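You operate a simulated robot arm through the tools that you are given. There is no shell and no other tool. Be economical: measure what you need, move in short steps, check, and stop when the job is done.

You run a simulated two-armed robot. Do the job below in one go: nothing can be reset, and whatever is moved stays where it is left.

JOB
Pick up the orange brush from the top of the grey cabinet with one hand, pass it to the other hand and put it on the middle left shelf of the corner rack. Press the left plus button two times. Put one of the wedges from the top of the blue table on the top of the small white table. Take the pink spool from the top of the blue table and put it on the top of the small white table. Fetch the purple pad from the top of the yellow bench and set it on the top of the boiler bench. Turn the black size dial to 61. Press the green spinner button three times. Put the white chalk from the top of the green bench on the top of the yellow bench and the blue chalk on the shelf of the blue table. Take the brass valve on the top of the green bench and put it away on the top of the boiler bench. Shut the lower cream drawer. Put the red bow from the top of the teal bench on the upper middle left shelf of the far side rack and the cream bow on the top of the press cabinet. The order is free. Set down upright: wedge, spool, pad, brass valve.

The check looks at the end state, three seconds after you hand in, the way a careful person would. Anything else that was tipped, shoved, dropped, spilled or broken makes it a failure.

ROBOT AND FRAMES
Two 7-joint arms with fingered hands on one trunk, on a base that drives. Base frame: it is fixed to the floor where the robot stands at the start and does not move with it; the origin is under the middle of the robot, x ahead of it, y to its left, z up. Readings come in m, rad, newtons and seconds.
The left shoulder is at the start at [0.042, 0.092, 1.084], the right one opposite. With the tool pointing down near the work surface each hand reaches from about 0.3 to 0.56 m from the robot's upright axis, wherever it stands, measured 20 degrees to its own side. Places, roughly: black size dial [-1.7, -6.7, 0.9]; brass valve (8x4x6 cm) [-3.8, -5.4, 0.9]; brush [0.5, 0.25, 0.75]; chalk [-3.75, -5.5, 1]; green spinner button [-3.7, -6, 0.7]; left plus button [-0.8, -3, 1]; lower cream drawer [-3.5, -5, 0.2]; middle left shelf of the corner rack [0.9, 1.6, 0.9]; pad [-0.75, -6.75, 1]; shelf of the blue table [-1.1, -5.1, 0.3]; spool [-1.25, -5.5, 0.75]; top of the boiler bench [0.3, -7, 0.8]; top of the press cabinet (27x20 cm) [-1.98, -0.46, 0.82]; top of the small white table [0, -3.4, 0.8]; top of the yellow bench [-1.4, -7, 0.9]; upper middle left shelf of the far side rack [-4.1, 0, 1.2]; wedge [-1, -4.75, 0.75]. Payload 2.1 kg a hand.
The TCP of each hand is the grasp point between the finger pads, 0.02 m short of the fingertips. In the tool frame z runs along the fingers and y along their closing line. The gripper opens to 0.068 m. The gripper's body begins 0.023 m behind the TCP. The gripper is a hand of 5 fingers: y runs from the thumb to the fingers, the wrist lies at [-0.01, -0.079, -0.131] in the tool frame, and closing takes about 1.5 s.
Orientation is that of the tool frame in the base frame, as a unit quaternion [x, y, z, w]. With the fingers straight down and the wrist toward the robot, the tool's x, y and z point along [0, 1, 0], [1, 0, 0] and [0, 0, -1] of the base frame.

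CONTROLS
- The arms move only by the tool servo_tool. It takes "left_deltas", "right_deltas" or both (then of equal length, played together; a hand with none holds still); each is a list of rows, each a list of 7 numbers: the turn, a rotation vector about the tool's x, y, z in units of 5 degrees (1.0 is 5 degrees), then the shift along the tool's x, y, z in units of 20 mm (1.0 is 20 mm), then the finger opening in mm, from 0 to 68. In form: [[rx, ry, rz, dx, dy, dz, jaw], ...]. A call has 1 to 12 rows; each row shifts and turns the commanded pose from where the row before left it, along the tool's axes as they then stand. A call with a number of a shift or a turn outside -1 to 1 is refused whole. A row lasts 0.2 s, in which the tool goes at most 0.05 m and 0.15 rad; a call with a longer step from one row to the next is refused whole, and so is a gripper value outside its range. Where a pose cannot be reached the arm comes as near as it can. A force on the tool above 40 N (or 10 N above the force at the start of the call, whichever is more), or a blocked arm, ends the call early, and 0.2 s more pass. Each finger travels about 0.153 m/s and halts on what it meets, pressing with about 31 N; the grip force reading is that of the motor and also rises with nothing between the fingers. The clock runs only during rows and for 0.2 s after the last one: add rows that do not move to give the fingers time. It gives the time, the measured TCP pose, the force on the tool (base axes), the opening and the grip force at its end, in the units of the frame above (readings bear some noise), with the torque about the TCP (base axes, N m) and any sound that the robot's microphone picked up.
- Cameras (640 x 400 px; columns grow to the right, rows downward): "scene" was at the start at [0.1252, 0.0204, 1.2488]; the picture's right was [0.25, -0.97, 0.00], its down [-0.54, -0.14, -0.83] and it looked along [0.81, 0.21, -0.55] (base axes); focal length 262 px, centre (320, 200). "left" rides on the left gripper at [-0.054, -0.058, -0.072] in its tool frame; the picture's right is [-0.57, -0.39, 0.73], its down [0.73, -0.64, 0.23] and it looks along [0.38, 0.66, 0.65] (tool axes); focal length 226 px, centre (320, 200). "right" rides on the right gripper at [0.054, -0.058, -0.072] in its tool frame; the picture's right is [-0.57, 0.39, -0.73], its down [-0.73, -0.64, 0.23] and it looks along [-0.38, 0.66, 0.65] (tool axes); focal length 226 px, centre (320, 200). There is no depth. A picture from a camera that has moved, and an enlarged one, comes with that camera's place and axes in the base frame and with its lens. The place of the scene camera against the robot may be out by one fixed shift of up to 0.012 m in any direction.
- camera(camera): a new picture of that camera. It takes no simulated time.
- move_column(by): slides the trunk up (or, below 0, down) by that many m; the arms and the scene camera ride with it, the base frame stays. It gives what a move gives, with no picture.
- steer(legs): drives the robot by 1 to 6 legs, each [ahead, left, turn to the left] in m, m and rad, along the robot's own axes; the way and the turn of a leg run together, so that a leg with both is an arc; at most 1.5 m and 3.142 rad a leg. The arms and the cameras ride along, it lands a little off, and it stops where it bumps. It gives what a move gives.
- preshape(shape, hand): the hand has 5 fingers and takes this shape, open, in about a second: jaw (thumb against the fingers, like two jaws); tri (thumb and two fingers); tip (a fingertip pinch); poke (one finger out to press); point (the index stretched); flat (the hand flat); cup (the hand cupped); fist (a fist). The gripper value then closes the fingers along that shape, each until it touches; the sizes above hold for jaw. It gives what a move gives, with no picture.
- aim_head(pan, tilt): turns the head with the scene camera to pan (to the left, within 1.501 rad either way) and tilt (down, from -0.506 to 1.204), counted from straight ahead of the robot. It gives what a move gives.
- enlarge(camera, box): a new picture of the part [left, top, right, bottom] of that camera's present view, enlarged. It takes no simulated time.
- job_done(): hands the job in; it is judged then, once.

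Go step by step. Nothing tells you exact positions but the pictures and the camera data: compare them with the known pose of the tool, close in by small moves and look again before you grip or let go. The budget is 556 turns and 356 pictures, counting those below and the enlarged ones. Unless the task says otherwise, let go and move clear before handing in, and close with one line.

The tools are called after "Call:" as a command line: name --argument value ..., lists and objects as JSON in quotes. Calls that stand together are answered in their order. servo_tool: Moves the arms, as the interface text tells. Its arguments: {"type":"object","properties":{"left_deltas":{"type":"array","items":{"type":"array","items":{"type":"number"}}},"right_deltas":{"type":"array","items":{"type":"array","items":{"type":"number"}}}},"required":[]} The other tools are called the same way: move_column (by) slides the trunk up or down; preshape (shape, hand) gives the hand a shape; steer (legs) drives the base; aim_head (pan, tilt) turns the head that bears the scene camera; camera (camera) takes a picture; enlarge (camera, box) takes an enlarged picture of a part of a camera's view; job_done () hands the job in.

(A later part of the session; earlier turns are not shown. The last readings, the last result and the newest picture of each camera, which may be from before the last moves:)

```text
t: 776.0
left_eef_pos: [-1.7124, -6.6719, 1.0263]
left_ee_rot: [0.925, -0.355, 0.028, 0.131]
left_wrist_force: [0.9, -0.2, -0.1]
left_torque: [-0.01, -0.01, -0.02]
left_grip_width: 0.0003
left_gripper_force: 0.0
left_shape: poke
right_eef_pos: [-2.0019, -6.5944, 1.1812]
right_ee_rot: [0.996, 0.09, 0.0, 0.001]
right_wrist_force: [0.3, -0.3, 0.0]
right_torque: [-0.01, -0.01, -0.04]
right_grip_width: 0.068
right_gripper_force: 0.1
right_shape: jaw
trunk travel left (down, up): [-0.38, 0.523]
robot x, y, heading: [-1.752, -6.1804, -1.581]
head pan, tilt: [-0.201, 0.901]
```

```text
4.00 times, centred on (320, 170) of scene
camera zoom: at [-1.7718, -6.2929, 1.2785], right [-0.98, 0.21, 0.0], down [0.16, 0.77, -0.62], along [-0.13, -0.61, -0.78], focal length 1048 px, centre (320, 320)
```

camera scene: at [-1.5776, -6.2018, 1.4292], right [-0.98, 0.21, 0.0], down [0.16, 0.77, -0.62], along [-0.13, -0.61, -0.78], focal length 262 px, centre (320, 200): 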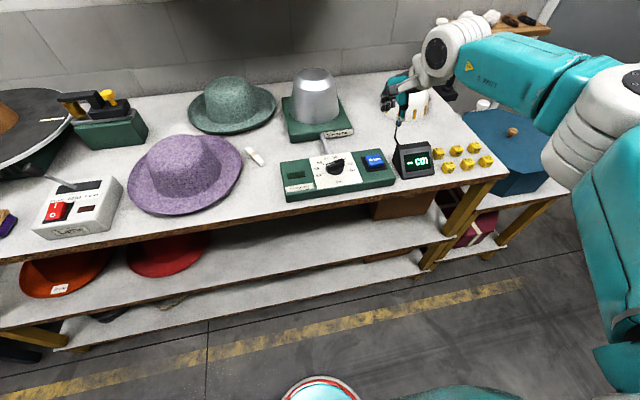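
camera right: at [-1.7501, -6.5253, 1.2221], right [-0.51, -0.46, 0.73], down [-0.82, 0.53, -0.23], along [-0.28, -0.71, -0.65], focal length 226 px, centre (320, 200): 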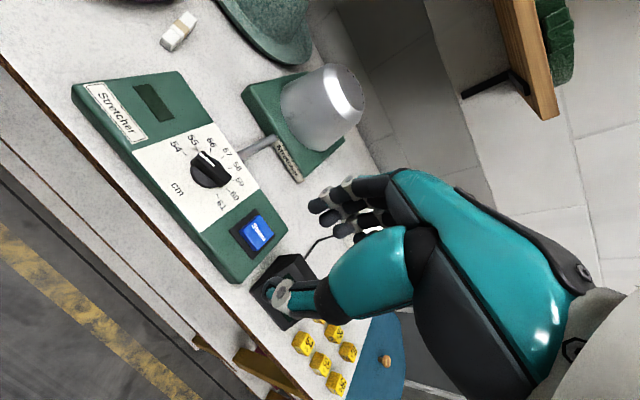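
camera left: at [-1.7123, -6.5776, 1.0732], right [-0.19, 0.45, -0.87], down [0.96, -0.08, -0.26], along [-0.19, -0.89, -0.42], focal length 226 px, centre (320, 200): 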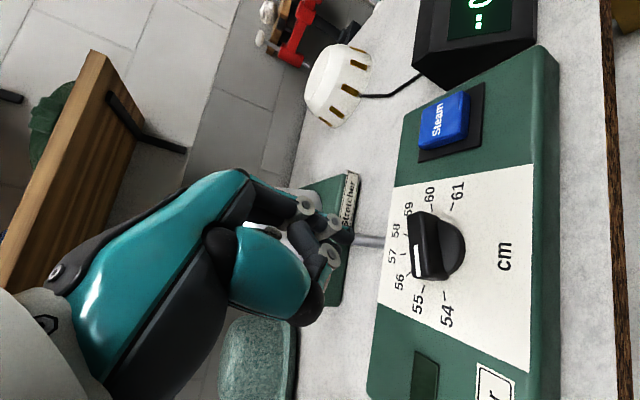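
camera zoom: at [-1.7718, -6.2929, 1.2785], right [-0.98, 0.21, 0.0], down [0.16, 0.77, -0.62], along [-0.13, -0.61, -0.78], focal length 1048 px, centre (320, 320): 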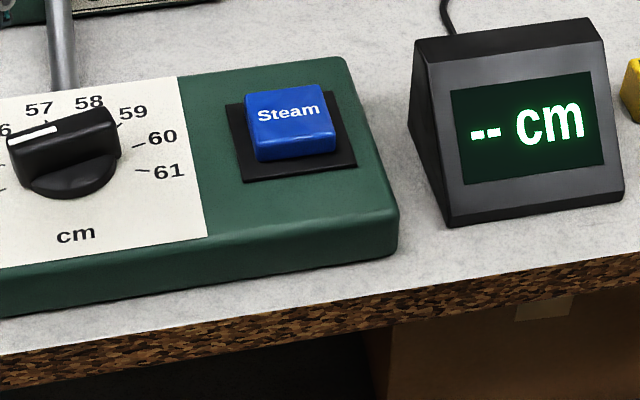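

Call:
servo_tool --left_deltas '[[0, 0, 0, -0.127, -0.187, 0.6, 0], [0, 0, 0, -0.127, -0.187, 0.6, 0], [0, 0, 0, -0.127, -0.187, 0.6, 0], [0, 0, 0, -0.127, -0.187, 0.6, 0], [0, 0, 0, -0.127, -0.187, 0.6, 0], [0, 0, 0, -0.127, -0.187, 0.6, 0], [0, 0, 0, 0, 0, 0, 0]]'

Call:
camera --camera "left"

Call:
aim_head --pan 0.05 --tilt 0.9

Call:
enlarge --camera "scene" --box '[240, 110, 400, 210]'

```text
t: 777.6
left_eef_pos: [-1.7096, -6.6665, 0.9503]
left_ee_rot: [0.924, -0.357, 0.027, 0.131]
left_wrist_force: [0.0, -0.3, 0.4]
left_torque: [0.02, 0.02, 0.01]
left_grip_width: 0.0
left_gripper_force: 0.0
left_shape: poke
left hand out of reach, approached as far as the arm can: row 6
right_eef_pos: [-2.0021, -6.5941, 1.181]
right_ee_rot: [0.996, 0.089, -0.001, 0.001]
right_wrist_force: [0.1, 0.1, 0.1]
right_torque: [-0.01, 0.02, 0.0]
right_grip_width: 0.068
right_gripper_force: 0.1
right_shape: jaw
trunk travel left (down, up): [-0.38, 0.523]
robot x, y, heading: [-1.7539, -6.1862, -1.575]
head pan, tilt: [-0.201, 0.901]
```

```text
114 pictures are left
camera left: at [-1.7097, -6.5721, 0.997], right [-0.19, 0.46, -0.87], down [0.96, -0.08, -0.26], along [-0.19, -0.89, -0.42], focal length 226 px, centre (320, 200)
```

left: 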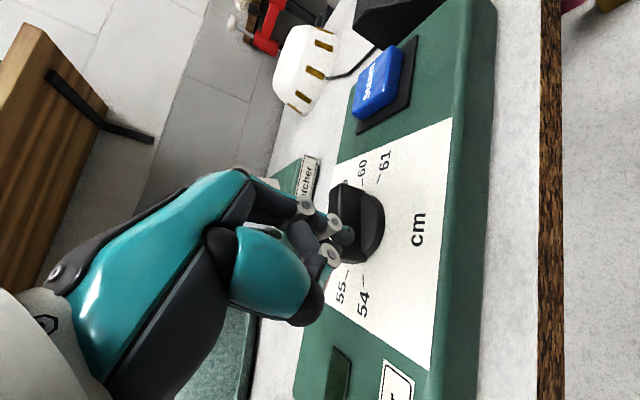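

```text
t: 778.4
left_eef_pos: [-1.7098, -6.6666, 0.9496]
left_ee_rot: [0.925, -0.356, 0.027, 0.13]
left_wrist_force: [0.2, -0.3, -0.1]
left_torque: [0.01, 0.01, 0.03]
left_grip_width: 0.0
left_gripper_force: 0.0
left_shape: poke
right_eef_pos: [-2.0013, -6.594, 1.1794]
right_ee_rot: [0.996, 0.09, 0.0, 0.0]
right_wrist_force: [0.3, -0.5, -0.5]
right_torque: [-0.01, -0.03, -0.04]
right_grip_width: 0.0677
right_gripper_force: 0.0
right_shape: jaw
trunk travel left (down, up): [-0.38, 0.523]
robot x, y, heading: [-1.7578, -6.1846, -1.578]
head pan, tilt: [0.051, 0.901]
```

```text
4.00 times, centred on (320, 160) of scene
camera zoom: at [-1.753, -6.2944, 1.2785], right [-1.0, -0.04, 0.0], down [-0.03, 0.78, -0.62], along [0.03, -0.62, -0.78], focal length 1048 px, centre (320, 360)
```

zoom: 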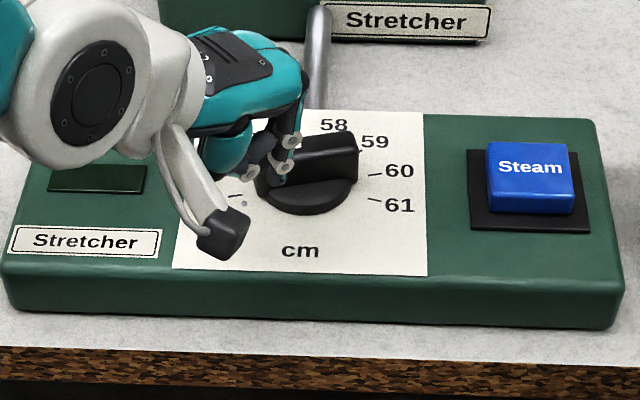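

The fingertip is right behind the pointer end. I push along an arc (stage A, ~75°).

Call:
servo_tool --left_deltas '[[0, 0, 0, 0.06, 0.19, 0.05, 0], [0, 0, 0, 0.29, 0.01, 0.045, 0], [0, 0, 0, 0.28, 0.08, 0.06, 0], [0, 0, 0, 0.245, 0.145, 0.07, 0], [0, 0, 0, 0.2, 0.21, 0.08, 0], [0, 0, 0, 0.135, 0.255, 0.08, 0], [0, 0, 0, 0.04, 0.155, 0.045, 0], [0, 0, 0, 0, 0, 0, 0]]'

Call:
camera --camera "left"

Call:
enlarge --camera "scene" --box '[240, 110, 400, 210]'

```text
t: 780.2
left_eef_pos: [-1.7055, -6.7013, 0.9509]
left_ee_rot: [0.925, -0.355, 0.028, 0.131]
left_wrist_force: [-0.6, 1.3, 0.1]
left_torque: [-0.01, 0.04, 0.01]
left_grip_width: 0.0
left_gripper_force: 0.1
left_shape: poke
right_eef_pos: [-2.0018, -6.5954, 1.1811]
right_ee_rot: [0.996, 0.091, 0.0, 0.0]
right_wrist_force: [-0.1, -0.5, -0.5]
right_torque: [0.03, -0.02, 0.04]
right_grip_width: 0.0676
right_gripper_force: 0.0
right_shape: jaw
trunk travel left (down, up): [-0.38, 0.523]
robot x, y, heading: [-1.7557, -6.1811, -1.579]
head pan, tilt: [0.051, 0.901]
```

```text
112 pictures are left
camera left: at [-1.7054, -6.6068, 0.9974], right [-0.19, 0.45, -0.87], down [0.96, -0.08, -0.26], along [-0.19, -0.89, -0.42], focal length 226 px, centre (320, 200)
```

left: 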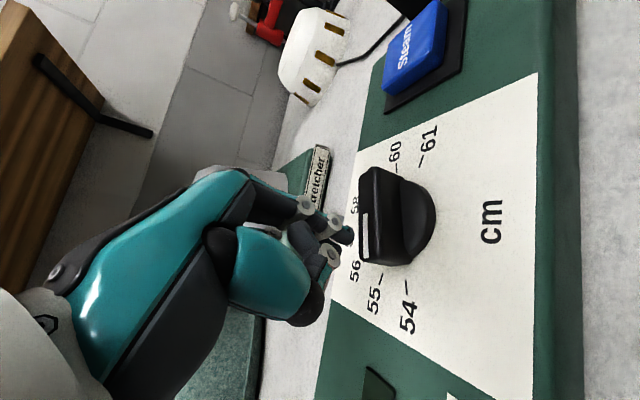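

```text
4.00 times, centred on (320, 160) of scene
camera zoom: at [-1.7529, -6.2944, 1.2785], right [-1.0, -0.04, 0.0], down [-0.03, 0.78, -0.62], along [0.03, -0.62, -0.78], focal length 1048 px, centre (320, 360)
```

zoom: 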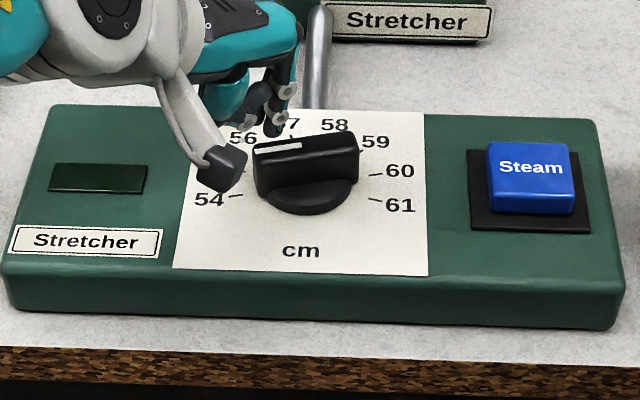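

The finger slid over the bar's top. I go back to the start, lower 1.6 cm more, and retry.

Call:
servo_tool --left_deltas '[[0, 0, 0, 0.14, 0.22, -0.96, 0], [0, 0, 0, -0.65, -0.55, -0.22, 0], [0, 0, 0, -0.65, -0.55, -0.22, 0], [0, 0, 0, -0.14, -0.22, 0.96, 0], [0, 0, 0, 0, 0, 0, 0]]'

Call:
move_column --by -0.016

Call:
enlarge --camera "scene" --box '[240, 110, 400, 210]'

```text
t: 781.4
left_eef_pos: [-1.7103, -6.6699, 0.9479]
left_ee_rot: [0.925, -0.355, 0.028, 0.131]
left_wrist_force: [0.0, 0.7, -0.2]
left_torque: [0.01, 0.0, -0.03]
left_grip_width: 0.0
left_gripper_force: 0.1
left_shape: poke
left hand out of reach, approached as far as the arm can: row 3
right_eef_pos: [-2.0027, -6.5943, 1.1801]
right_ee_rot: [0.996, 0.09, 0.001, 0.0]
right_wrist_force: [0.4, 0.1, -0.8]
right_torque: [0.0, -0.03, 0.0]
right_grip_width: 0.0678
right_gripper_force: 0.1
right_shape: jaw
trunk travel left (down, up): [-0.38, 0.523]
robot x, y, heading: [-1.7547, -6.1858, -1.583]
head pan, tilt: [0.051, 0.901]
```

```text
t: 782.0
left_eef_pos: [-1.7104, -6.6697, 0.9339]
left_ee_rot: [0.925, -0.356, 0.028, 0.131]
left_wrist_force: [0.2, 0.0, 0.3]
left_torque: [0.01, -0.03, 0.01]
left_grip_width: 0.0001
left_gripper_force: 0.1
left_shape: poke
right_eef_pos: [-2.0014, -6.5946, 1.1644]
right_ee_rot: [0.996, 0.089, 0.0, 0.001]
right_wrist_force: [-0.9, 0.1, -0.3]
right_torque: [0.01, 0.03, -0.04]
right_grip_width: 0.0678
right_gripper_force: 0.0
right_shape: jaw
trunk travel left (down, up): [-0.364, 0.539]
robot x, y, heading: [-1.7533, -6.1869, -1.577]
head pan, tilt: [0.051, 0.901]
```

```text
4.00 times, centred on (320, 160) of scene
camera zoom: at [-1.7529, -6.2963, 1.2624], right [-1.0, -0.04, 0.0], down [-0.03, 0.78, -0.62], along [0.03, -0.62, -0.78], focal length 1048 px, centre (320, 360)
```

zoom: 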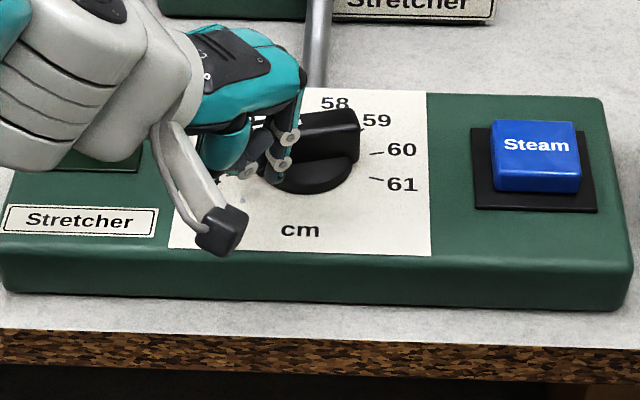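

Call:
servo_tool --left_deltas '[[0, 0, 0, 0.25, 0.05, 0.045, 0], [0, 0, 0, 0.28, 0.08, 0.06, 0], [0, 0, 0, 0.245, 0.145, 0.07, 0], [0, 0, 0, 0.2, 0.21, 0.08, 0], [0, 0, 0, 0.135, 0.255, 0.08, 0], [0, 0, 0, 0.04, 0.155, 0.045, 0], [0, 0, 0, 0, 0, 0, 0]]'

Call:
enlarge --camera "scene" --box '[240, 110, 400, 210]'

```text
t: 783.6
left_eef_pos: [-1.7039, -6.6987, 0.934]
left_ee_rot: [0.925, -0.355, 0.028, 0.132]
left_wrist_force: [2.4, 1.3, 3.8]
left_torque: [-0.02, -0.01, 0.05]
left_grip_width: 0.0
left_gripper_force: 0.1
left_shape: poke
right_eef_pos: [-2.0014, -6.5945, 1.1648]
right_ee_rot: [0.996, 0.09, 0.0, 0.001]
right_wrist_force: [0.3, -0.6, -0.5]
right_torque: [-0.02, 0.01, 0.03]
right_grip_width: 0.0679
right_gripper_force: 0.0
right_shape: jaw
trunk travel left (down, up): [-0.364, 0.539]
robot x, y, heading: [-1.7524, -6.1831, -1.58]
head pan, tilt: [0.051, 0.901]
```

```text
4.00 times, centred on (320, 160) of scene
camera zoom: at [-1.7526, -6.296, 1.2625], right [-1.0, -0.04, 0.0], down [-0.03, 0.78, -0.62], along [0.03, -0.62, -0.78], focal length 1048 px, centre (320, 360)
```

zoom: 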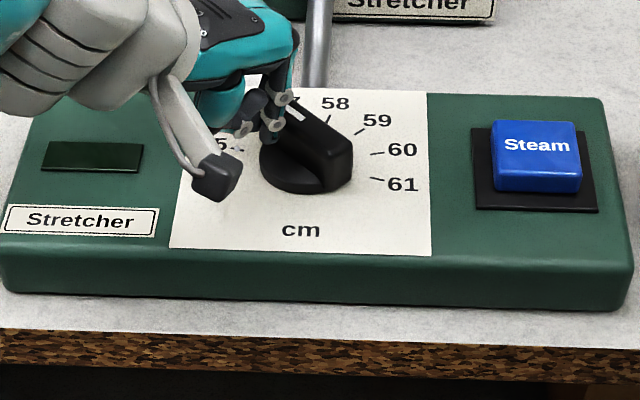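

The dial turned to about 56.5. Now I hop the finger over to push the tail end around the near side for the rest.

Call:
servo_tool --left_deltas '[[0, 0, 0, 0.14, 0.22, -0.96, 0], [0, 0, 0, 0.14, 0.22, -0.96, 0], [0, 0, 0, -0.73, 0.37, -0.02, 0], [0, 0, 0, -0.73, 0.37, -0.02, 0], [0, 0, 0, -0.73, 0.37, -0.02, 0], [0, 0, 0, -0.14, -0.22, 0.96, 0], [0, 0, 0, -0.14, -0.22, 0.96, 0], [0, 0, 0, 0, 0, 0, 0]]'

Call:
enlarge --camera "scene" --box '[240, 110, 400, 210]'

```text
t: 785.4
left_eef_pos: [-1.7519, -6.6864, 0.9378]
left_ee_rot: [0.925, -0.355, 0.029, 0.135]
left_wrist_force: [-2.6, -1.7, 31.8]
left_torque: [-0.04, -0.21, -0.06]
left_grip_width: 0.0
left_gripper_force: 0.1
left_shape: poke
right_eef_pos: [-2.0025, -6.592, 1.1649]
right_ee_rot: [0.996, 0.09, 0.0, 0.002]
right_wrist_force: [-0.3, 0.2, 0.5]
right_torque: [0.01, 0.02, -0.04]
right_grip_width: 0.0682
right_gripper_force: 0.1
right_shape: jaw
trunk travel left (down, up): [-0.364, 0.539]
robot x, y, heading: [-1.7584, -6.1841, -1.578]
head pan, tilt: [0.051, 0.901]
```

```text
4.00 times, centred on (320, 160) of scene
camera zoom: at [-1.7533, -6.2941, 1.263], right [-1.0, -0.04, 0.0], down [-0.03, 0.78, -0.62], along [0.03, -0.62, -0.78], focal length 1048 px, centre (320, 360)
```

zoom: 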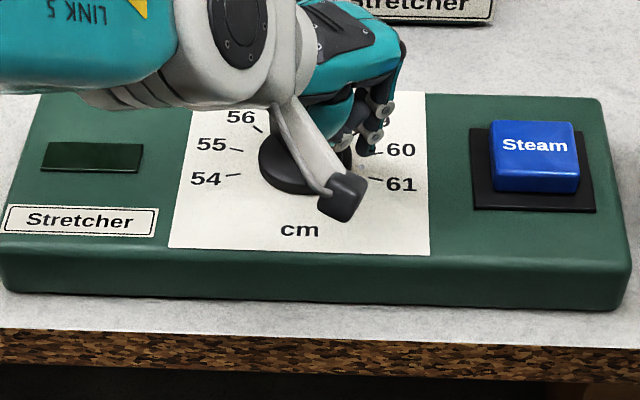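

Call:
servo_tool --left_deltas '[[0, 0, 0, 0.02, 0.04, -0.2, 0], [0, 0, 0, 0, 0, 0, 0]]'

Call:
camera --camera "left"

```text
t: 786.0
left_eef_pos: [-1.751, -6.6855, 0.9387]
left_ee_rot: [0.925, -0.355, 0.029, 0.131]
left_wrist_force: [2.2, -0.1, 20.4]
left_torque: [-0.04, -0.2, -0.04]
left_grip_width: 0.0002
left_gripper_force: 0.0
left_shape: poke
right_eef_pos: [-2.002, -6.5926, 1.1667]
right_ee_rot: [0.996, 0.091, 0.0, 0.001]
right_wrist_force: [-0.6, 0.0, -0.2]
right_torque: [-0.01, -0.01, -0.02]
right_grip_width: 0.0679
right_gripper_force: 0.2
right_shape: jaw
trunk travel left (down, up): [-0.364, 0.539]
robot x, y, heading: [-1.7548, -6.1812, -1.578]
head pan, tilt: [0.051, 0.901]
```

```text
107 pictures are left
camera left: at [-1.7506, -6.5905, 0.9862], right [-0.19, 0.45, -0.87], down [0.96, -0.08, -0.26], along [-0.19, -0.89, -0.42], focal length 226 px, centre (320, 200)
```

left: 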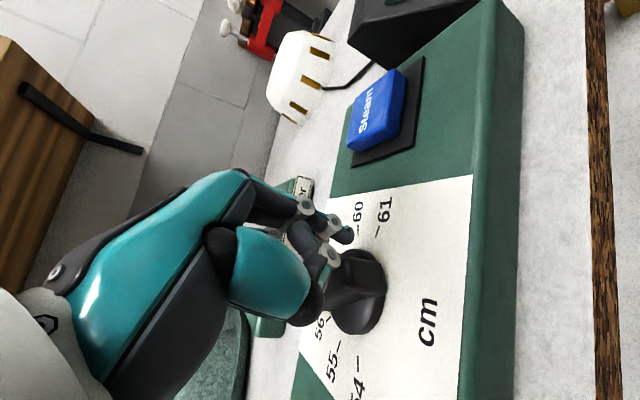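

The fist presses on the knob from that side. I hop back to the pointer end and continue the first way around, keeping the fist outside.

Call:
servo_tool --left_deltas '[[0, 0, 0, 0.14, 0.22, -0.96, 0], [0, 0, 0, 0.14, 0.22, -0.96, 0], [0, 0, 0, 0.71, -0.43, 0, 0], [0, 0, 0, 0.71, -0.43, 0, 0], [0, 0, 0, 0.71, -0.43, 0, 0], [0, 0, 0, -0.14, -0.22, 0.96, 0], [0, 0, 0, -0.16, -0.25, 1, 0], [0, 0, 0, 0.01, 0.25, 0.055, 0], [0, 0, 0, 0.06, 0.28, 0.07, 0], [0, 0, 0, -0.02, 0.29, 0.06, 0], [0, 0, 0, -0.09, 0.28, 0.05, 0], [0, 0, 0, 0, 0, 0, 0]]'

Call:
enlarge --camera "scene" --box '[240, 110, 400, 210]'

Call:
camera --camera "left"

```text
t: 788.6
left_eef_pos: [-1.7146, -6.7126, 0.9395]
left_ee_rot: [0.925, -0.353, 0.029, 0.134]
left_wrist_force: [23.3, -7.7, 12.1]
left_torque: [-0.11, -0.35, 0.0]
left_grip_width: 0.0001
left_gripper_force: 0.1
left_shape: poke
right_eef_pos: [-1.998, -6.5947, 1.1654]
right_ee_rot: [0.996, 0.091, -0.001, 0.0]
right_wrist_force: [0.2, 0.4, 0.3]
right_torque: [0.03, 0.0, -0.01]
right_grip_width: 0.068
right_gripper_force: 0.2
right_shape: jaw
trunk travel left (down, up): [-0.364, 0.539]
robot x, y, heading: [-1.7567, -6.1846, -1.582]
head pan, tilt: [0.051, 0.901]
```

```text
4.00 times, centred on (320, 160) of scene
camera zoom: at [-1.7497, -6.2966, 1.2626], right [-1.0, -0.05, 0.0], down [-0.04, 0.78, -0.62], along [0.03, -0.62, -0.78], focal length 1048 px, centre (320, 360)
```

zoom: 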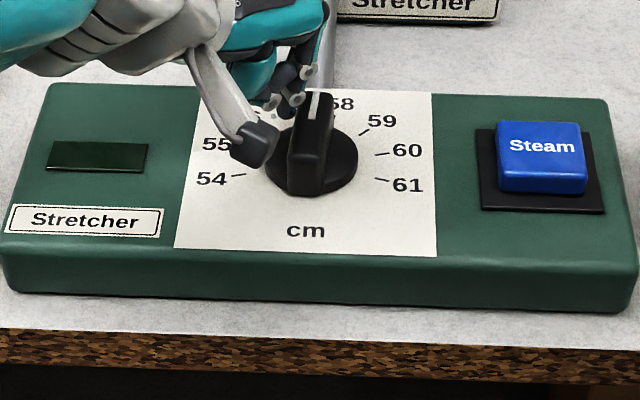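

```text
105 pictures are left
camera left: at [-1.7142, -6.6186, 0.9854], right [-0.2, 0.45, -0.87], down [0.96, -0.08, -0.26], along [-0.18, -0.89, -0.42], focal length 226 px, centre (320, 200)
```

left: 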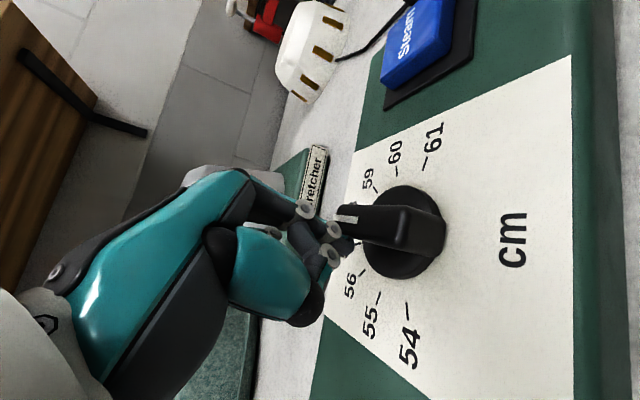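

The pointer is at 57.5; my fist now meets the lever behind. I lift, strafe so the hand can turn to yaw 0 (fist to the east), and continue.

Call:
servo_tool --left_deltas '[[0, 0, 0, 0.3, -0.2, 0, 0], [0, 0, 0, 0.14, 0.22, -0.96, 0], [0, 0, 0, 0.14, 0.22, -0.96, 0], [0, 0, 0, 0.14, 0.22, -0.96, 0], [0, 0, 0, 0.14, 0.22, -0.96, 0], [0, 0, 0, 0, 0, 0, 0]]'

Call:
steer --legs '[[0, -0.2, 0]]'

Call:
servo_tool --left_deltas '[[0, 0, -1, 0.7, 0, 0, 0], [0, 0, -1, 0.7, 0, 0, 0], [0, 0, -1, 0.7, 0, 0, 0], [0, 0, -1, 0.7, 0, 0, 0], [0, 0, -1, 0.7, 0, 0, 0], [0, 0, -1, 0.7, 0, 0, 0], [0, 0, -1, 0.7, 0, 0, 0], [0, 0, -1, 0.7, 0, 0, 0], [0, 0, 0, 0, 0, 0, 0]]'

Call:
aim_head --pan 0.35 --tilt 0.9

Call:
enlarge --camera "scene" --box '[240, 100, 400, 220]'

```text
t: 790.0
left_eef_pos: [-1.7109, -6.7128, 1.0154]
left_ee_rot: [0.925, -0.355, 0.029, 0.131]
left_wrist_force: [0.2, -0.7, 0.3]
left_torque: [0.01, -0.03, -0.02]
left_grip_width: 0.0
left_gripper_force: 0.1
left_shape: poke
right_eef_pos: [-2.002, -6.5943, 1.1647]
right_ee_rot: [0.996, 0.09, -0.001, 0.0]
right_wrist_force: [0.1, -0.1, 0.4]
right_torque: [0.0, 0.0, -0.02]
right_grip_width: 0.0676
right_gripper_force: 0.0
right_shape: jaw
trunk travel left (down, up): [-0.364, 0.539]
robot x, y, heading: [-1.7553, -6.1875, -1.578]
head pan, tilt: [0.051, 0.901]
```

```text
t: 791.6
left_eef_pos: [-1.9154, -6.7113, 1.0168]
left_ee_rot: [0.925, -0.356, 0.028, 0.131]
left_wrist_force: [0.1, -0.3, -0.2]
left_torque: [-0.03, 0.0, 0.01]
left_grip_width: 0.0
left_gripper_force: 0.0
left_shape: poke
right_eef_pos: [-2.2062, -6.5934, 1.1639]
right_ee_rot: [0.996, 0.09, 0.001, 0.001]
right_wrist_force: [-0.1, 0.0, -0.2]
right_torque: [0.0, 0.01, 0.0]
right_grip_width: 0.0682
right_gripper_force: 0.0
right_shape: jaw
trunk travel left (down, up): [-0.364, 0.539]
robot x, y, heading: [-1.9597, -6.1857, -1.573]
head pan, tilt: [0.051, 0.901]
```

```text
t: 793.6
left_eef_pos: [-1.823, -6.7536, 1.023]
left_ee_rot: [0.99, -0.038, -0.016, 0.133]
left_wrist_force: [-1.5, -0.1, 0.0]
left_torque: [-0.01, 0.01, -0.02]
left_grip_width: 0.0
left_gripper_force: 0.1
left_shape: poke
left hand out of reach, approached as far as the arm can: row 8
right_eef_pos: [-2.206, -6.591, 1.1653]
right_ee_rot: [0.996, 0.091, 0.001, 0.0]
right_wrist_force: [1.0, 0.0, 0.5]
right_torque: [-0.01, 0.0, 0.04]
right_grip_width: 0.068
right_gripper_force: 0.1
right_shape: jaw
trunk travel left (down, up): [-0.364, 0.539]
robot x, y, heading: [-1.9557, -6.1825, -1.58]
head pan, tilt: [0.051, 0.901]
```

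```text
t: 794.4
left_eef_pos: [-1.8225, -6.7538, 1.0234]
left_ee_rot: [0.99, -0.039, -0.016, 0.134]
left_wrist_force: [0.2, 0.6, 0.8]
left_torque: [-0.01, -0.01, -0.02]
left_grip_width: 0.0001
left_gripper_force: 0.1
left_shape: poke
right_eef_pos: [-2.2053, -6.5932, 1.1641]
right_ee_rot: [0.996, 0.091, 0.0, -0.001]
right_wrist_force: [1.0, -0.4, 0.0]
right_torque: [0.0, 0.0, -0.02]
right_grip_width: 0.0679
right_gripper_force: 0.1
right_shape: jaw
trunk travel left (down, up): [-0.364, 0.539]
robot x, y, heading: [-1.9601, -6.1816, -1.579]
head pan, tilt: [0.351, 0.901]
```

```text
3.33 times, centred on (320, 160) of scene
camera zoom: at [-1.9347, -6.2907, 1.2624], right [-0.94, -0.34, 0.0], down [-0.26, 0.74, -0.62], along [0.21, -0.58, -0.78], focal length 873 px, centre (320, 333)
```

zoom: 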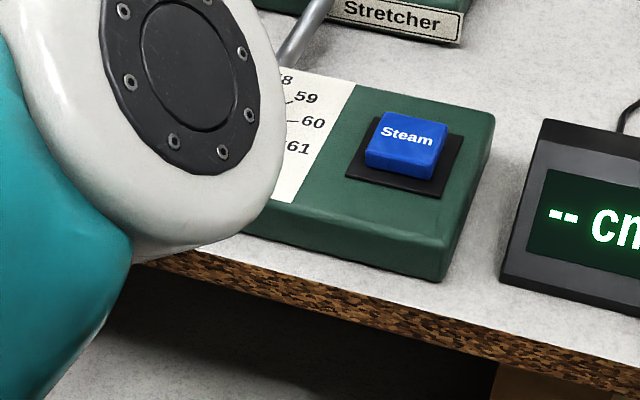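

Call:
servo_tool --left_deltas '[[0, 0, 0, 0.8, -0.4, -0.12, 0], [0, 0, 0, 0.8, -0.4, -0.12, 0], [0, 0, 0, 0.8, -0.4, -0.12, 0], [0, 0, 0, 0.8, -0.4, -0.12, 0], [0, 0, 0, 0.8, -0.4, -0.12, 0], [0, 0, 0, 0.8, -0.4, -0.12, 0], [0, 0, 0, 0.75, -0.3, -0.14, 0], [0, 0, 0, 0.03, -0.3, 0.9, 0], [0, 0, 0, 0.03, -0.3, 0.9, 0], [0, 0, 0, 0, 0, 0, 0]]'

Call:
camera --camera "left"

```text
t: 796.6
left_eef_pos: [-1.7036, -6.7335, 0.9849]
left_ee_rot: [0.991, -0.018, -0.018, 0.133]
left_wrist_force: [0.8, 0.3, -0.1]
left_torque: [0.0, 0.0, -0.02]
left_grip_width: 0.0
left_gripper_force: 0.0
left_shape: poke
left hand out of reach, approached as far as the arm can: row 1, 2, 3, 4, 5, 6
right_eef_pos: [-2.2063, -6.5922, 1.164]
right_ee_rot: [0.996, 0.091, 0.0, 0.0]
right_wrist_force: [0.3, 0.7, -0.9]
right_torque: [0.01, 0.02, 0.02]
right_grip_width: 0.068
right_gripper_force: 0.0
right_shape: jaw
trunk travel left (down, up): [-0.364, 0.539]
robot x, y, heading: [-1.96, -6.1833, -1.579]
head pan, tilt: [0.351, 0.901]
```

```text
103 pictures are left
camera left: at [-1.7543, -6.6582, 1.0397], right [-0.58, 0.21, -0.79], down [0.74, 0.53, -0.41], along [0.33, -0.82, -0.46], focal length 226 px, centre (320, 200)
```

left: 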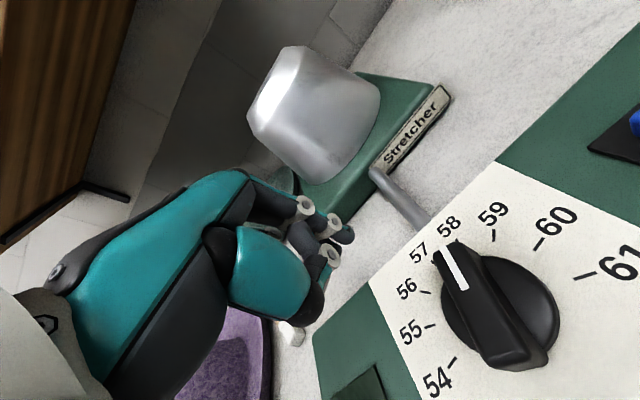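

Call:
steer --legs '[[-0.03, 0, 0]]'

Call:
servo_tool --left_deltas '[[0, 0, 0, 0, -0.33, 0.95, 0], [0, 0, 0, 0, -0.33, 0.95, 0], [0, 0, 0, 0, -0.15, 0.5, 0], [0, 0, 0, 0, 0, 0, 0]]'

Call:
camera --camera "left"

```text
t: 797.5
left_eef_pos: [-1.7043, -6.7017, 0.9843]
left_ee_rot: [0.991, -0.017, -0.019, 0.132]
left_wrist_force: [0.7, 0.0, 0.3]
left_torque: [0.0, 0.02, 0.0]
left_grip_width: 0.0001
left_gripper_force: 0.1
left_shape: poke
right_eef_pos: [-2.2054, -6.5616, 1.1632]
right_ee_rot: [0.996, 0.09, 0.001, 0.0]
right_wrist_force: [0.0, 0.2, 0.0]
right_torque: [-0.02, -0.04, 0.0]
right_grip_width: 0.0681
right_gripper_force: 0.0
right_shape: jaw
trunk travel left (down, up): [-0.364, 0.539]
robot x, y, heading: [-1.9571, -6.1525, -1.579]
head pan, tilt: [0.351, 0.901]
```

```text
t: 798.5
left_eef_pos: [-1.7032, -6.6963, 0.9332]
left_ee_rot: [0.991, -0.017, -0.019, 0.132]
left_wrist_force: [0.1, 0.2, 0.7]
left_torque: [0.01, 0.03, 0.0]
left_grip_width: 0.0001
left_gripper_force: 0.1
left_shape: poke
left hand out of reach, approached as far as the arm can: row 3
right_eef_pos: [-2.2059, -6.562, 1.164]
right_ee_rot: [0.996, 0.089, -0.001, 0.001]
right_wrist_force: [-0.4, -1.3, 0.3]
right_torque: [-0.04, 0.03, -0.02]
right_grip_width: 0.0676
right_gripper_force: 0.0
right_shape: jaw
trunk travel left (down, up): [-0.364, 0.539]
robot x, y, heading: [-1.958, -6.1527, -1.575]
head pan, tilt: [0.351, 0.901]
```

```text
102 pictures are left
camera left: at [-1.7555, -6.621, 0.9868], right [-0.58, 0.21, -0.79], down [0.74, 0.53, -0.41], along [0.33, -0.82, -0.46], focal length 226 px, centre (320, 200)
```

left: 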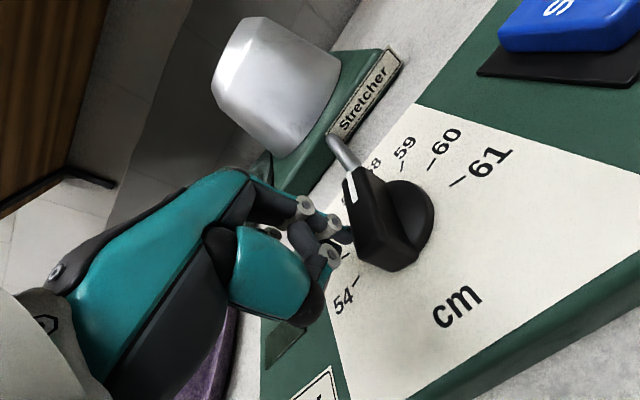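

Call:
servo_tool --left_deltas '[[0, 0, 0, 0, 0.55, 0.14, 0], [0, 0, 0, -0.25, 0.05, 0.02, 0], [0, 0, 0, -0.25, 0.05, 0.02, 0], [0, 0, 0, -0.25, 0.08, 0.02, 0], [0, 0, 0, -0.29, 0.085, 0.03, 0], [0, 0, 0, -0.295, 0.01, 0.01, 0], [0, 0, 0, -0.29, -0.06, -0.01, 0], [0, 0, 0, 0, 0, 0, 0]]'

Call:
camera --camera "left"

```text
t: 799.6
left_eef_pos: [-1.7103, -6.6981, 0.9341]
left_ee_rot: [0.991, -0.01, -0.013, 0.134]
left_wrist_force: [16.6, 4.3, -2.3]
left_torque: [0.1, -0.25, 0.03]
left_grip_width: 0.0
left_gripper_force: 0.1
left_shape: poke
left hand out of reach, approached as far as the arm can: row 1
right_eef_pos: [-2.2015, -6.5629, 1.1647]
right_ee_rot: [0.996, 0.092, -0.001, 0.001]
right_wrist_force: [1.2, 0.4, 0.4]
right_torque: [-0.03, 0.01, 0.02]
right_grip_width: 0.0681
right_gripper_force: 0.2
right_shape: jaw
trunk travel left (down, up): [-0.364, 0.539]
robot x, y, heading: [-1.9547, -6.1529, -1.575]
head pan, tilt: [0.351, 0.901]
stopped in row 5 (left hand): the force on the tool passed its limit at 41 N (the readings are from after the stop); the commanded pose is now the measured one
```

```text
101 pictures are left
camera left: at [-1.7624, -6.6234, 0.9871], right [-0.58, 0.19, -0.79], down [0.74, 0.54, -0.41], along [0.35, -0.82, -0.45], focal length 226 px, centre (320, 200)
```

left: 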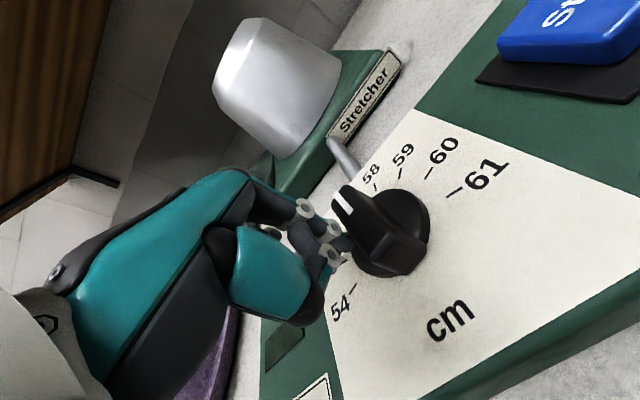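

The finger is too near the centre. I step it back east, drive 1.5 cm forward so it meets the pointer's end, and push again.

Call:
servo_tool --left_deltas '[[0, 0, 0, 0.4, 0, 0, 0], [0, 0, 0, 0.3, 0, 0, 0], [0, 0, 0, 0, 0, 0, 0]]'

Call:
steer --legs '[[0.016, 0, 0]]'

Call:
servo_tool --left_deltas '[[0, 0, 0, -0.25, 0, 0, 0], [0, 0, 0, -0.25, 0, 0, 0], [0, 0, 0, -0.25, 0, 0, 0], [0, 0, 0, -0.25, 0, 0, 0], [0, 0, 0, -0.25, 0, 0, 0], [0, 0, 0, -0.25, 0, 0, 0], [0, 0, 0, -0.25, 0, 0, 0], [0, 0, 0, 0, 0, 0, 0]]'

Call:
camera --camera "left"

```text
t: 800.4
left_eef_pos: [-1.7034, -6.6952, 0.929]
left_ee_rot: [0.991, -0.014, -0.015, 0.134]
left_wrist_force: [0.3, -0.4, 0.1]
left_torque: [0.01, -0.01, -0.04]
left_grip_width: 0.0
left_gripper_force: 0.0
left_shape: poke
left hand out of reach, approached as far as the arm can: row 2
right_eef_pos: [-2.2046, -6.5627, 1.1641]
right_ee_rot: [0.996, 0.091, 0.0, 0.001]
right_wrist_force: [0.2, -0.1, -0.8]
right_torque: [-0.01, -0.01, 0.0]
right_grip_width: 0.0681
right_gripper_force: 0.2
right_shape: jaw
trunk travel left (down, up): [-0.364, 0.539]
robot x, y, heading: [-1.9607, -6.1529, -1.581]
head pan, tilt: [0.351, 0.901]
```

```text
t: 801.1
left_eef_pos: [-1.7013, -6.7124, 0.9303]
left_ee_rot: [0.991, -0.013, -0.014, 0.134]
left_wrist_force: [0.3, -0.2, -0.2]
left_torque: [0.01, 0.03, 0.01]
left_grip_width: 0.0001
left_gripper_force: 0.1
left_shape: poke
right_eef_pos: [-2.204, -6.5791, 1.1637]
right_ee_rot: [0.996, 0.091, 0.0, -0.001]
right_wrist_force: [0.9, -0.3, -0.3]
right_torque: [0.02, -0.01, 0.0]
right_grip_width: 0.0678
right_gripper_force: 0.0
right_shape: jaw
trunk travel left (down, up): [-0.364, 0.539]
robot x, y, heading: [-1.9609, -6.1714, -1.571]
head pan, tilt: [0.351, 0.901]
```

```text
t: 802.9
left_eef_pos: [-1.7346, -6.7206, 0.9301]
left_ee_rot: [0.991, -0.013, -0.014, 0.133]
left_wrist_force: [1.4, 0.3, 0.0]
left_torque: [-0.02, -0.01, 0.0]
left_grip_width: 0.0002
left_gripper_force: 0.1
left_shape: poke
left hand out of reach, approached as far as the arm can: row 3, 5
right_eef_pos: [-2.2046, -6.5793, 1.1649]
right_ee_rot: [0.996, 0.092, 0.0, 0.0]
right_wrist_force: [0.5, -0.4, 0.2]
right_torque: [0.01, -0.01, 0.02]
right_grip_width: 0.068
right_gripper_force: 0.1
right_shape: jaw
trunk travel left (down, up): [-0.364, 0.539]
robot x, y, heading: [-1.9573, -6.1682, -1.573]
head pan, tilt: [0.351, 0.901]
```

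```text
100 pictures are left
camera left: at [-1.7864, -6.6443, 0.9836], right [-0.58, 0.2, -0.79], down [0.74, 0.53, -0.41], along [0.34, -0.82, -0.46], focal length 226 px, centre (320, 200)
```

left: 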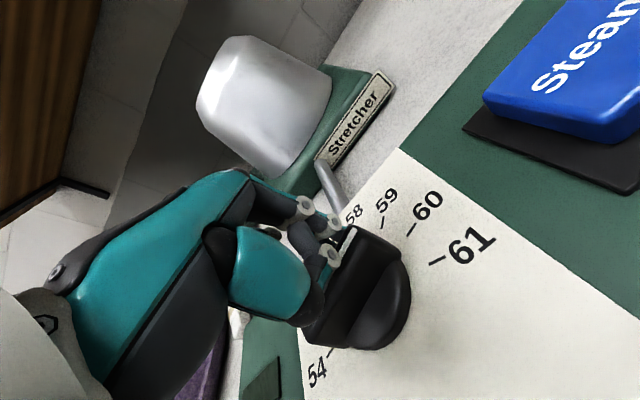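

Now near 58.5. I continue west then inward around the circle.

Call:
servo_tool --left_deltas '[[0, 0, 0, -0.25, -0.15, -0.03, 0], [0, 0, 0, -0.25, -0.15, -0.03, 0], [0, 0, 0, -0.25, -0.1, -0.03, 0], [0, 0, 0, -0.2, -0.2, -0.05, 0], [0, 0, 0, -0.2, -0.2, -0.05, 0], [0, 0, 0, 0, 0, 0, 0]]'

Call:
camera --camera "left"

```text
t: 804.3
left_eef_pos: [-1.7526, -6.7212, 0.9252]
left_ee_rot: [0.991, -0.013, -0.014, 0.135]
left_wrist_force: [2.2, 1.4, 10.2]
left_torque: [0.11, -0.05, -0.02]
left_grip_width: 0.0
left_gripper_force: 0.0
left_shape: poke
left hand out of reach, approached as far as the arm can: row 1, 2, 4, 5
right_eef_pos: [-2.2034, -6.578, 1.1648]
right_ee_rot: [0.996, 0.092, 0.0, 0.0]
right_wrist_force: [-0.6, -0.4, 0.4]
right_torque: [-0.01, 0.0, -0.02]
right_grip_width: 0.0677
right_gripper_force: 0.1
right_shape: jaw
trunk travel left (down, up): [-0.364, 0.539]
robot x, y, heading: [-1.9584, -6.1688, -1.574]
head pan, tilt: [0.351, 0.901]
```

```text
99 pictures are left
camera left: at [-1.8045, -6.646, 0.9792], right [-0.58, 0.2, -0.79], down [0.74, 0.53, -0.41], along [0.34, -0.82, -0.45], focal length 226 px, centre (320, 200)
```

left: 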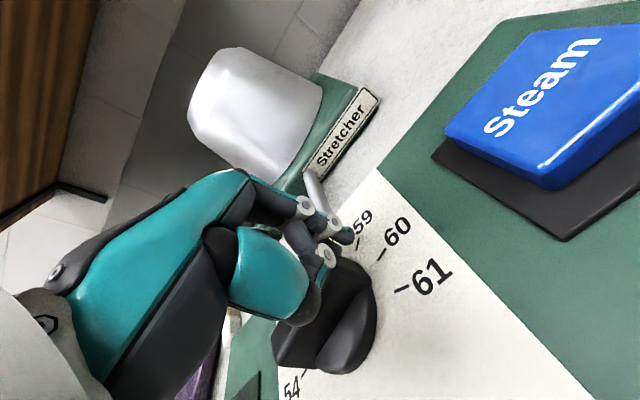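

The finger slipped past the pointer's end. I hop to the north side to push the tail end eastward instead.

Call:
servo_tool --left_deltas '[[0, 0, 0, 0, 0.26, -0.96, 0], [0, 0, 0, 0, 0.26, -0.96, 0], [0, 0, 0, 0, 0.26, -0.96, 0], [0, 0, 0, 0.5, 0, 0, 0], [0, 0, 0, 0.5, 0, 0, 0], [0, 0, 0, 0, 0, 0, 0]]'

Call:
steer --legs '[[-0.056, 0, 0]]'

Call:
camera --camera "left"

```text
t: 805.7
left_eef_pos: [-1.7311, -6.729, 0.9814]
left_ee_rot: [0.991, -0.012, -0.014, 0.133]
left_wrist_force: [0.2, -1.3, 0.5]
left_torque: [0.0, 0.01, 0.01]
left_grip_width: 0.0
left_gripper_force: 0.1
left_shape: poke
left hand out of reach, approached as far as the arm can: row 1, 2
right_eef_pos: [-2.205, -6.5779, 1.1644]
right_ee_rot: [0.996, 0.092, -0.001, 0.001]
right_wrist_force: [0.0, 0.2, 0.5]
right_torque: [0.0, -0.02, 0.0]
right_grip_width: 0.0681
right_gripper_force: 0.1
right_shape: jaw
trunk travel left (down, up): [-0.364, 0.539]
robot x, y, heading: [-1.9586, -6.1712, -1.577]
head pan, tilt: [0.351, 0.901]
```

```text
t: 806.7
left_eef_pos: [-1.7298, -6.6711, 0.9822]
left_ee_rot: [0.991, -0.013, -0.013, 0.134]
left_wrist_force: [0.5, -0.3, 0.3]
left_torque: [0.01, -0.01, 0.05]
left_grip_width: 0.0
left_gripper_force: 0.1
left_shape: poke
right_eef_pos: [-2.2039, -6.5212, 1.1656]
right_ee_rot: [0.996, 0.092, 0.001, 0.001]
right_wrist_force: [1.4, -0.4, 0.3]
right_torque: [-0.02, -0.01, 0.01]
right_grip_width: 0.0677
right_gripper_force: 0.1
right_shape: jaw
trunk travel left (down, up): [-0.364, 0.539]
robot x, y, heading: [-1.9582, -6.1088, -1.574]
head pan, tilt: [0.351, 0.901]
```

```text
98 pictures are left
camera left: at [-1.7825, -6.5963, 1.0355], right [-0.58, 0.2, -0.79], down [0.74, 0.53, -0.41], along [0.34, -0.82, -0.46], focal length 226 px, centre (320, 200)
```

left: 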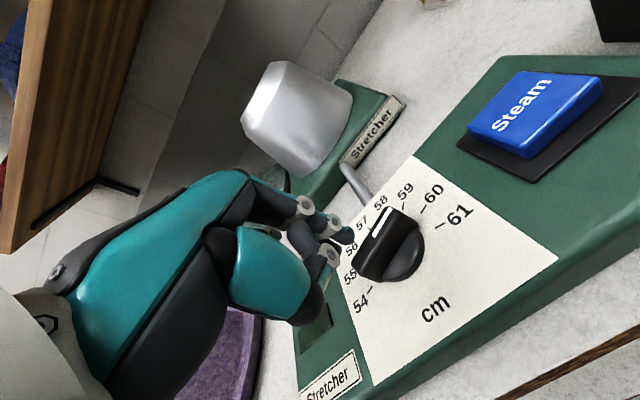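

Call:
steer --legs '[[-0.008, 0, 0]]'

Call:
servo_tool --left_deltas '[[0, 0, 0, -0.4, 0, 0, 0], [0, 0, 0, 0.02, -0.27, 0.95, 0], [0, 0, 0, 0.02, -0.27, 0.95, 0], [0, 0, 0, 0.01, -0.13, 0.45, 0], [0, 0, 0, 0, 0, 0, 0]]'

Call:
camera --camera "left"

```text
t: 807.4
left_eef_pos: [-1.731, -6.6639, 0.9824]
left_ee_rot: [0.991, -0.014, -0.014, 0.133]
left_wrist_force: [-0.1, -0.3, 0.0]
left_torque: [-0.02, -0.01, 0.0]
left_grip_width: 0.0
left_gripper_force: 0.0
left_shape: poke
right_eef_pos: [-2.204, -6.5133, 1.1646]
right_ee_rot: [0.996, 0.091, 0.0, 0.002]
right_wrist_force: [0.1, 0.2, -0.4]
right_torque: [0.0, 0.03, 0.02]
right_grip_width: 0.0676
right_gripper_force: 0.1
right_shape: jaw
trunk travel left (down, up): [-0.364, 0.539]
robot x, y, heading: [-1.9576, -6.101, -1.58]
head pan, tilt: [0.351, 0.901]
```

```text
t: 808.6
left_eef_pos: [-1.7387, -6.6608, 0.9399]
left_ee_rot: [0.991, -0.014, -0.013, 0.133]
left_wrist_force: [0.0, -0.1, 0.2]
left_torque: [-0.01, 0.04, 0.02]
left_grip_width: 0.0
left_gripper_force: 0.1
left_shape: poke
left hand out of reach, approached as far as the arm can: row 3
right_eef_pos: [-2.2038, -6.5137, 1.165]
right_ee_rot: [0.996, 0.092, 0.0, 0.001]
right_wrist_force: [0.6, 0.2, -0.3]
right_torque: [-0.01, 0.01, 0.02]
right_grip_width: 0.0679
right_gripper_force: 0.1
right_shape: jaw
trunk travel left (down, up): [-0.364, 0.539]
robot x, y, heading: [-1.9587, -6.1028, -1.575]
head pan, tilt: [0.351, 0.901]
```

```text
97 pictures are left
camera left: at [-1.791, -6.5847, 0.9943], right [-0.58, 0.2, -0.79], down [0.74, 0.53, -0.41], along [0.34, -0.82, -0.46], focal length 226 px, centre (320, 200)
```

left: 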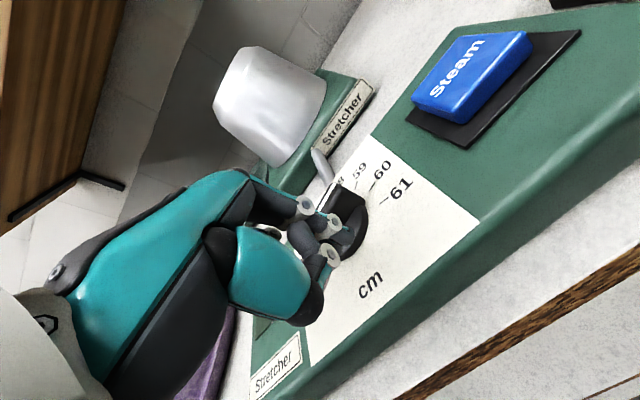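

Call:
move_column --by -0.007

Call:
servo_tool --left_deltas '[[0, 0, 0, 0.31, 0.25, 0.06, 0], [0, 0, 0, 0.295, 0.025, 0, 0], [0, 0, 0, 0.285, 0.03, 0, 0], [0, 0, 0, 0.27, 0.11, 0.02, 0], [0, 0, 0, 0.1, 0.065, 0.01, 0], [0, 0, 0, 0.22, 0.195, 0.04, 0], [0, 0, 0, 0, 0, 0, 0]]'

Call:
camera --camera "left"

```text
t: 809.2
left_eef_pos: [-1.74, -6.6614, 0.9324]
left_ee_rot: [0.991, -0.012, -0.013, 0.134]
left_wrist_force: [0.4, -0.8, 0.5]
left_torque: [0.01, -0.01, 0.02]
left_grip_width: 0.0
left_gripper_force: 0.1
left_shape: poke
right_eef_pos: [-2.2049, -6.5142, 1.1572]
right_ee_rot: [0.996, 0.092, 0.001, 0.002]
right_wrist_force: [-1.2, 1.3, -0.5]
right_torque: [-0.02, -0.01, 0.0]
right_grip_width: 0.0678
right_gripper_force: 0.0
right_shape: jaw
trunk travel left (down, up): [-0.357, 0.546]
robot x, y, heading: [-1.9612, -6.107, -1.576]
head pan, tilt: [0.351, 0.901]
```

```text
t: 810.8
left_eef_pos: [-1.7282, -6.6569, 0.9309]
left_ee_rot: [0.991, -0.013, -0.014, 0.133]
left_wrist_force: [-0.5, 0.5, -0.2]
left_torque: [0.04, -0.02, 0.0]
left_grip_width: 0.0
left_gripper_force: 0.1
left_shape: poke
left hand out of reach, approached as far as the arm can: row 1, 2, 4, 6
right_eef_pos: [-2.2042, -6.5149, 1.1563]
right_ee_rot: [0.996, 0.092, 0.0, 0.001]
right_wrist_force: [-0.1, 0.3, 0.0]
right_torque: [0.02, -0.02, 0.0]
right_grip_width: 0.0679
right_gripper_force: 0.1
right_shape: jaw
trunk travel left (down, up): [-0.357, 0.546]
robot x, y, heading: [-1.9585, -6.1041, -1.574]
head pan, tilt: [0.351, 0.901]
```

```text
96 pictures are left
camera left: at [-1.781, -6.5821, 0.9839], right [-0.58, 0.2, -0.79], down [0.74, 0.53, -0.41], along [0.34, -0.82, -0.46], focal length 226 px, centre (320, 200)
```

left: 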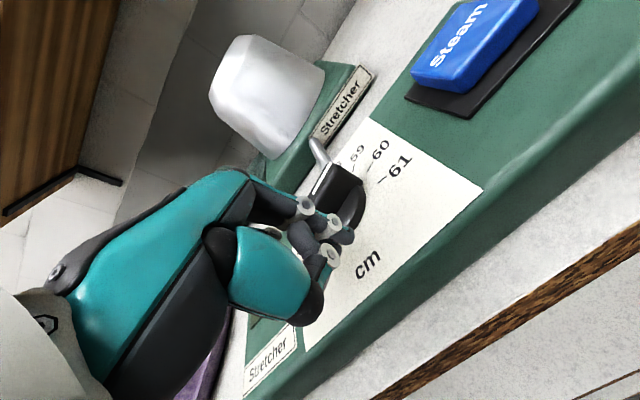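

I am at the outer reach limit; I retract the arm 5 cm and drive 5 cm closer, then push.

Call:
servo_tool --left_deltas '[[0, 0, 0, -0.1, -0.8, -0.22, 0], [0, 0, 0, -0.1, -0.8, -0.22, 0], [0, 0, 0, -0.1, -0.8, -0.22, 0], [0, 0, 0, 0, 0, 0, 0]]'

Call:
steer --legs '[[0.05, 0, 0]]'

Call:
camera --camera "left"

```text
t: 811.8
left_eef_pos: [-1.726, -6.654, 0.9258]
left_ee_rot: [0.991, -0.013, -0.013, 0.134]
left_wrist_force: [-0.1, -0.1, -0.3]
left_torque: [-0.01, 0.02, 0.01]
left_grip_width: 0.0
left_gripper_force: 0.0
left_shape: poke
left hand out of reach, approached as far as the arm can: row 1, 2, 3
right_eef_pos: [-2.2046, -6.5158, 1.1574]
right_ee_rot: [0.996, 0.092, 0.0, 0.001]
right_wrist_force: [-0.1, 0.0, -0.6]
right_torque: [0.01, -0.01, 0.02]
right_grip_width: 0.0678
right_gripper_force: 0.0
right_shape: jaw
trunk travel left (down, up): [-0.357, 0.546]
robot x, y, heading: [-1.9604, -6.1034, -1.572]
head pan, tilt: [0.351, 0.901]
```

```text
t: 812.9
left_eef_pos: [-1.7217, -6.6968, 0.9287]
left_ee_rot: [0.991, -0.009, -0.012, 0.132]
left_wrist_force: [-1.1, 34.6, 17.2]
left_torque: [0.21, -0.01, -0.08]
left_grip_width: 0.0
left_gripper_force: 0.0
left_shape: poke
right_eef_pos: [-2.2033, -6.5587, 1.1586]
right_ee_rot: [0.996, 0.093, 0.001, 0.003]
right_wrist_force: [0.5, -0.3, -0.4]
right_torque: [0.02, 0.01, -0.01]
right_grip_width: 0.0676
right_gripper_force: 0.1
right_shape: jaw
trunk travel left (down, up): [-0.357, 0.546]
robot x, y, heading: [-1.9597, -6.1545, -1.568]
head pan, tilt: [0.351, 0.901]
stopped in leg 1: the force on the tool passed its limit at 48 N (the readings are from after the stop); the commanded pose is now the measured one
```

```text
95 pictures are left
camera left: at [-1.7748, -6.6221, 0.9818], right [-0.58, 0.19, -0.79], down [0.74, 0.54, -0.41], along [0.35, -0.82, -0.46], focal length 226 px, centre (320, 200)
```

left: 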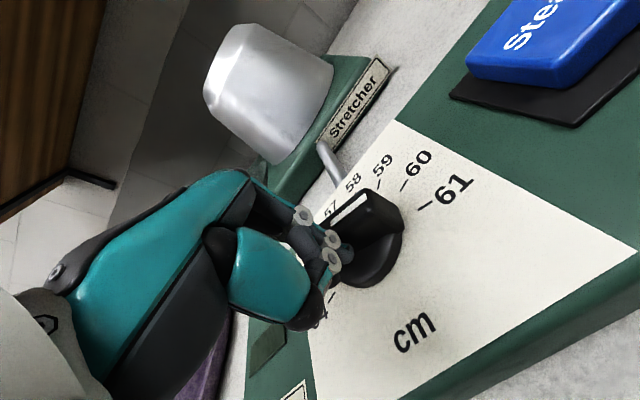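

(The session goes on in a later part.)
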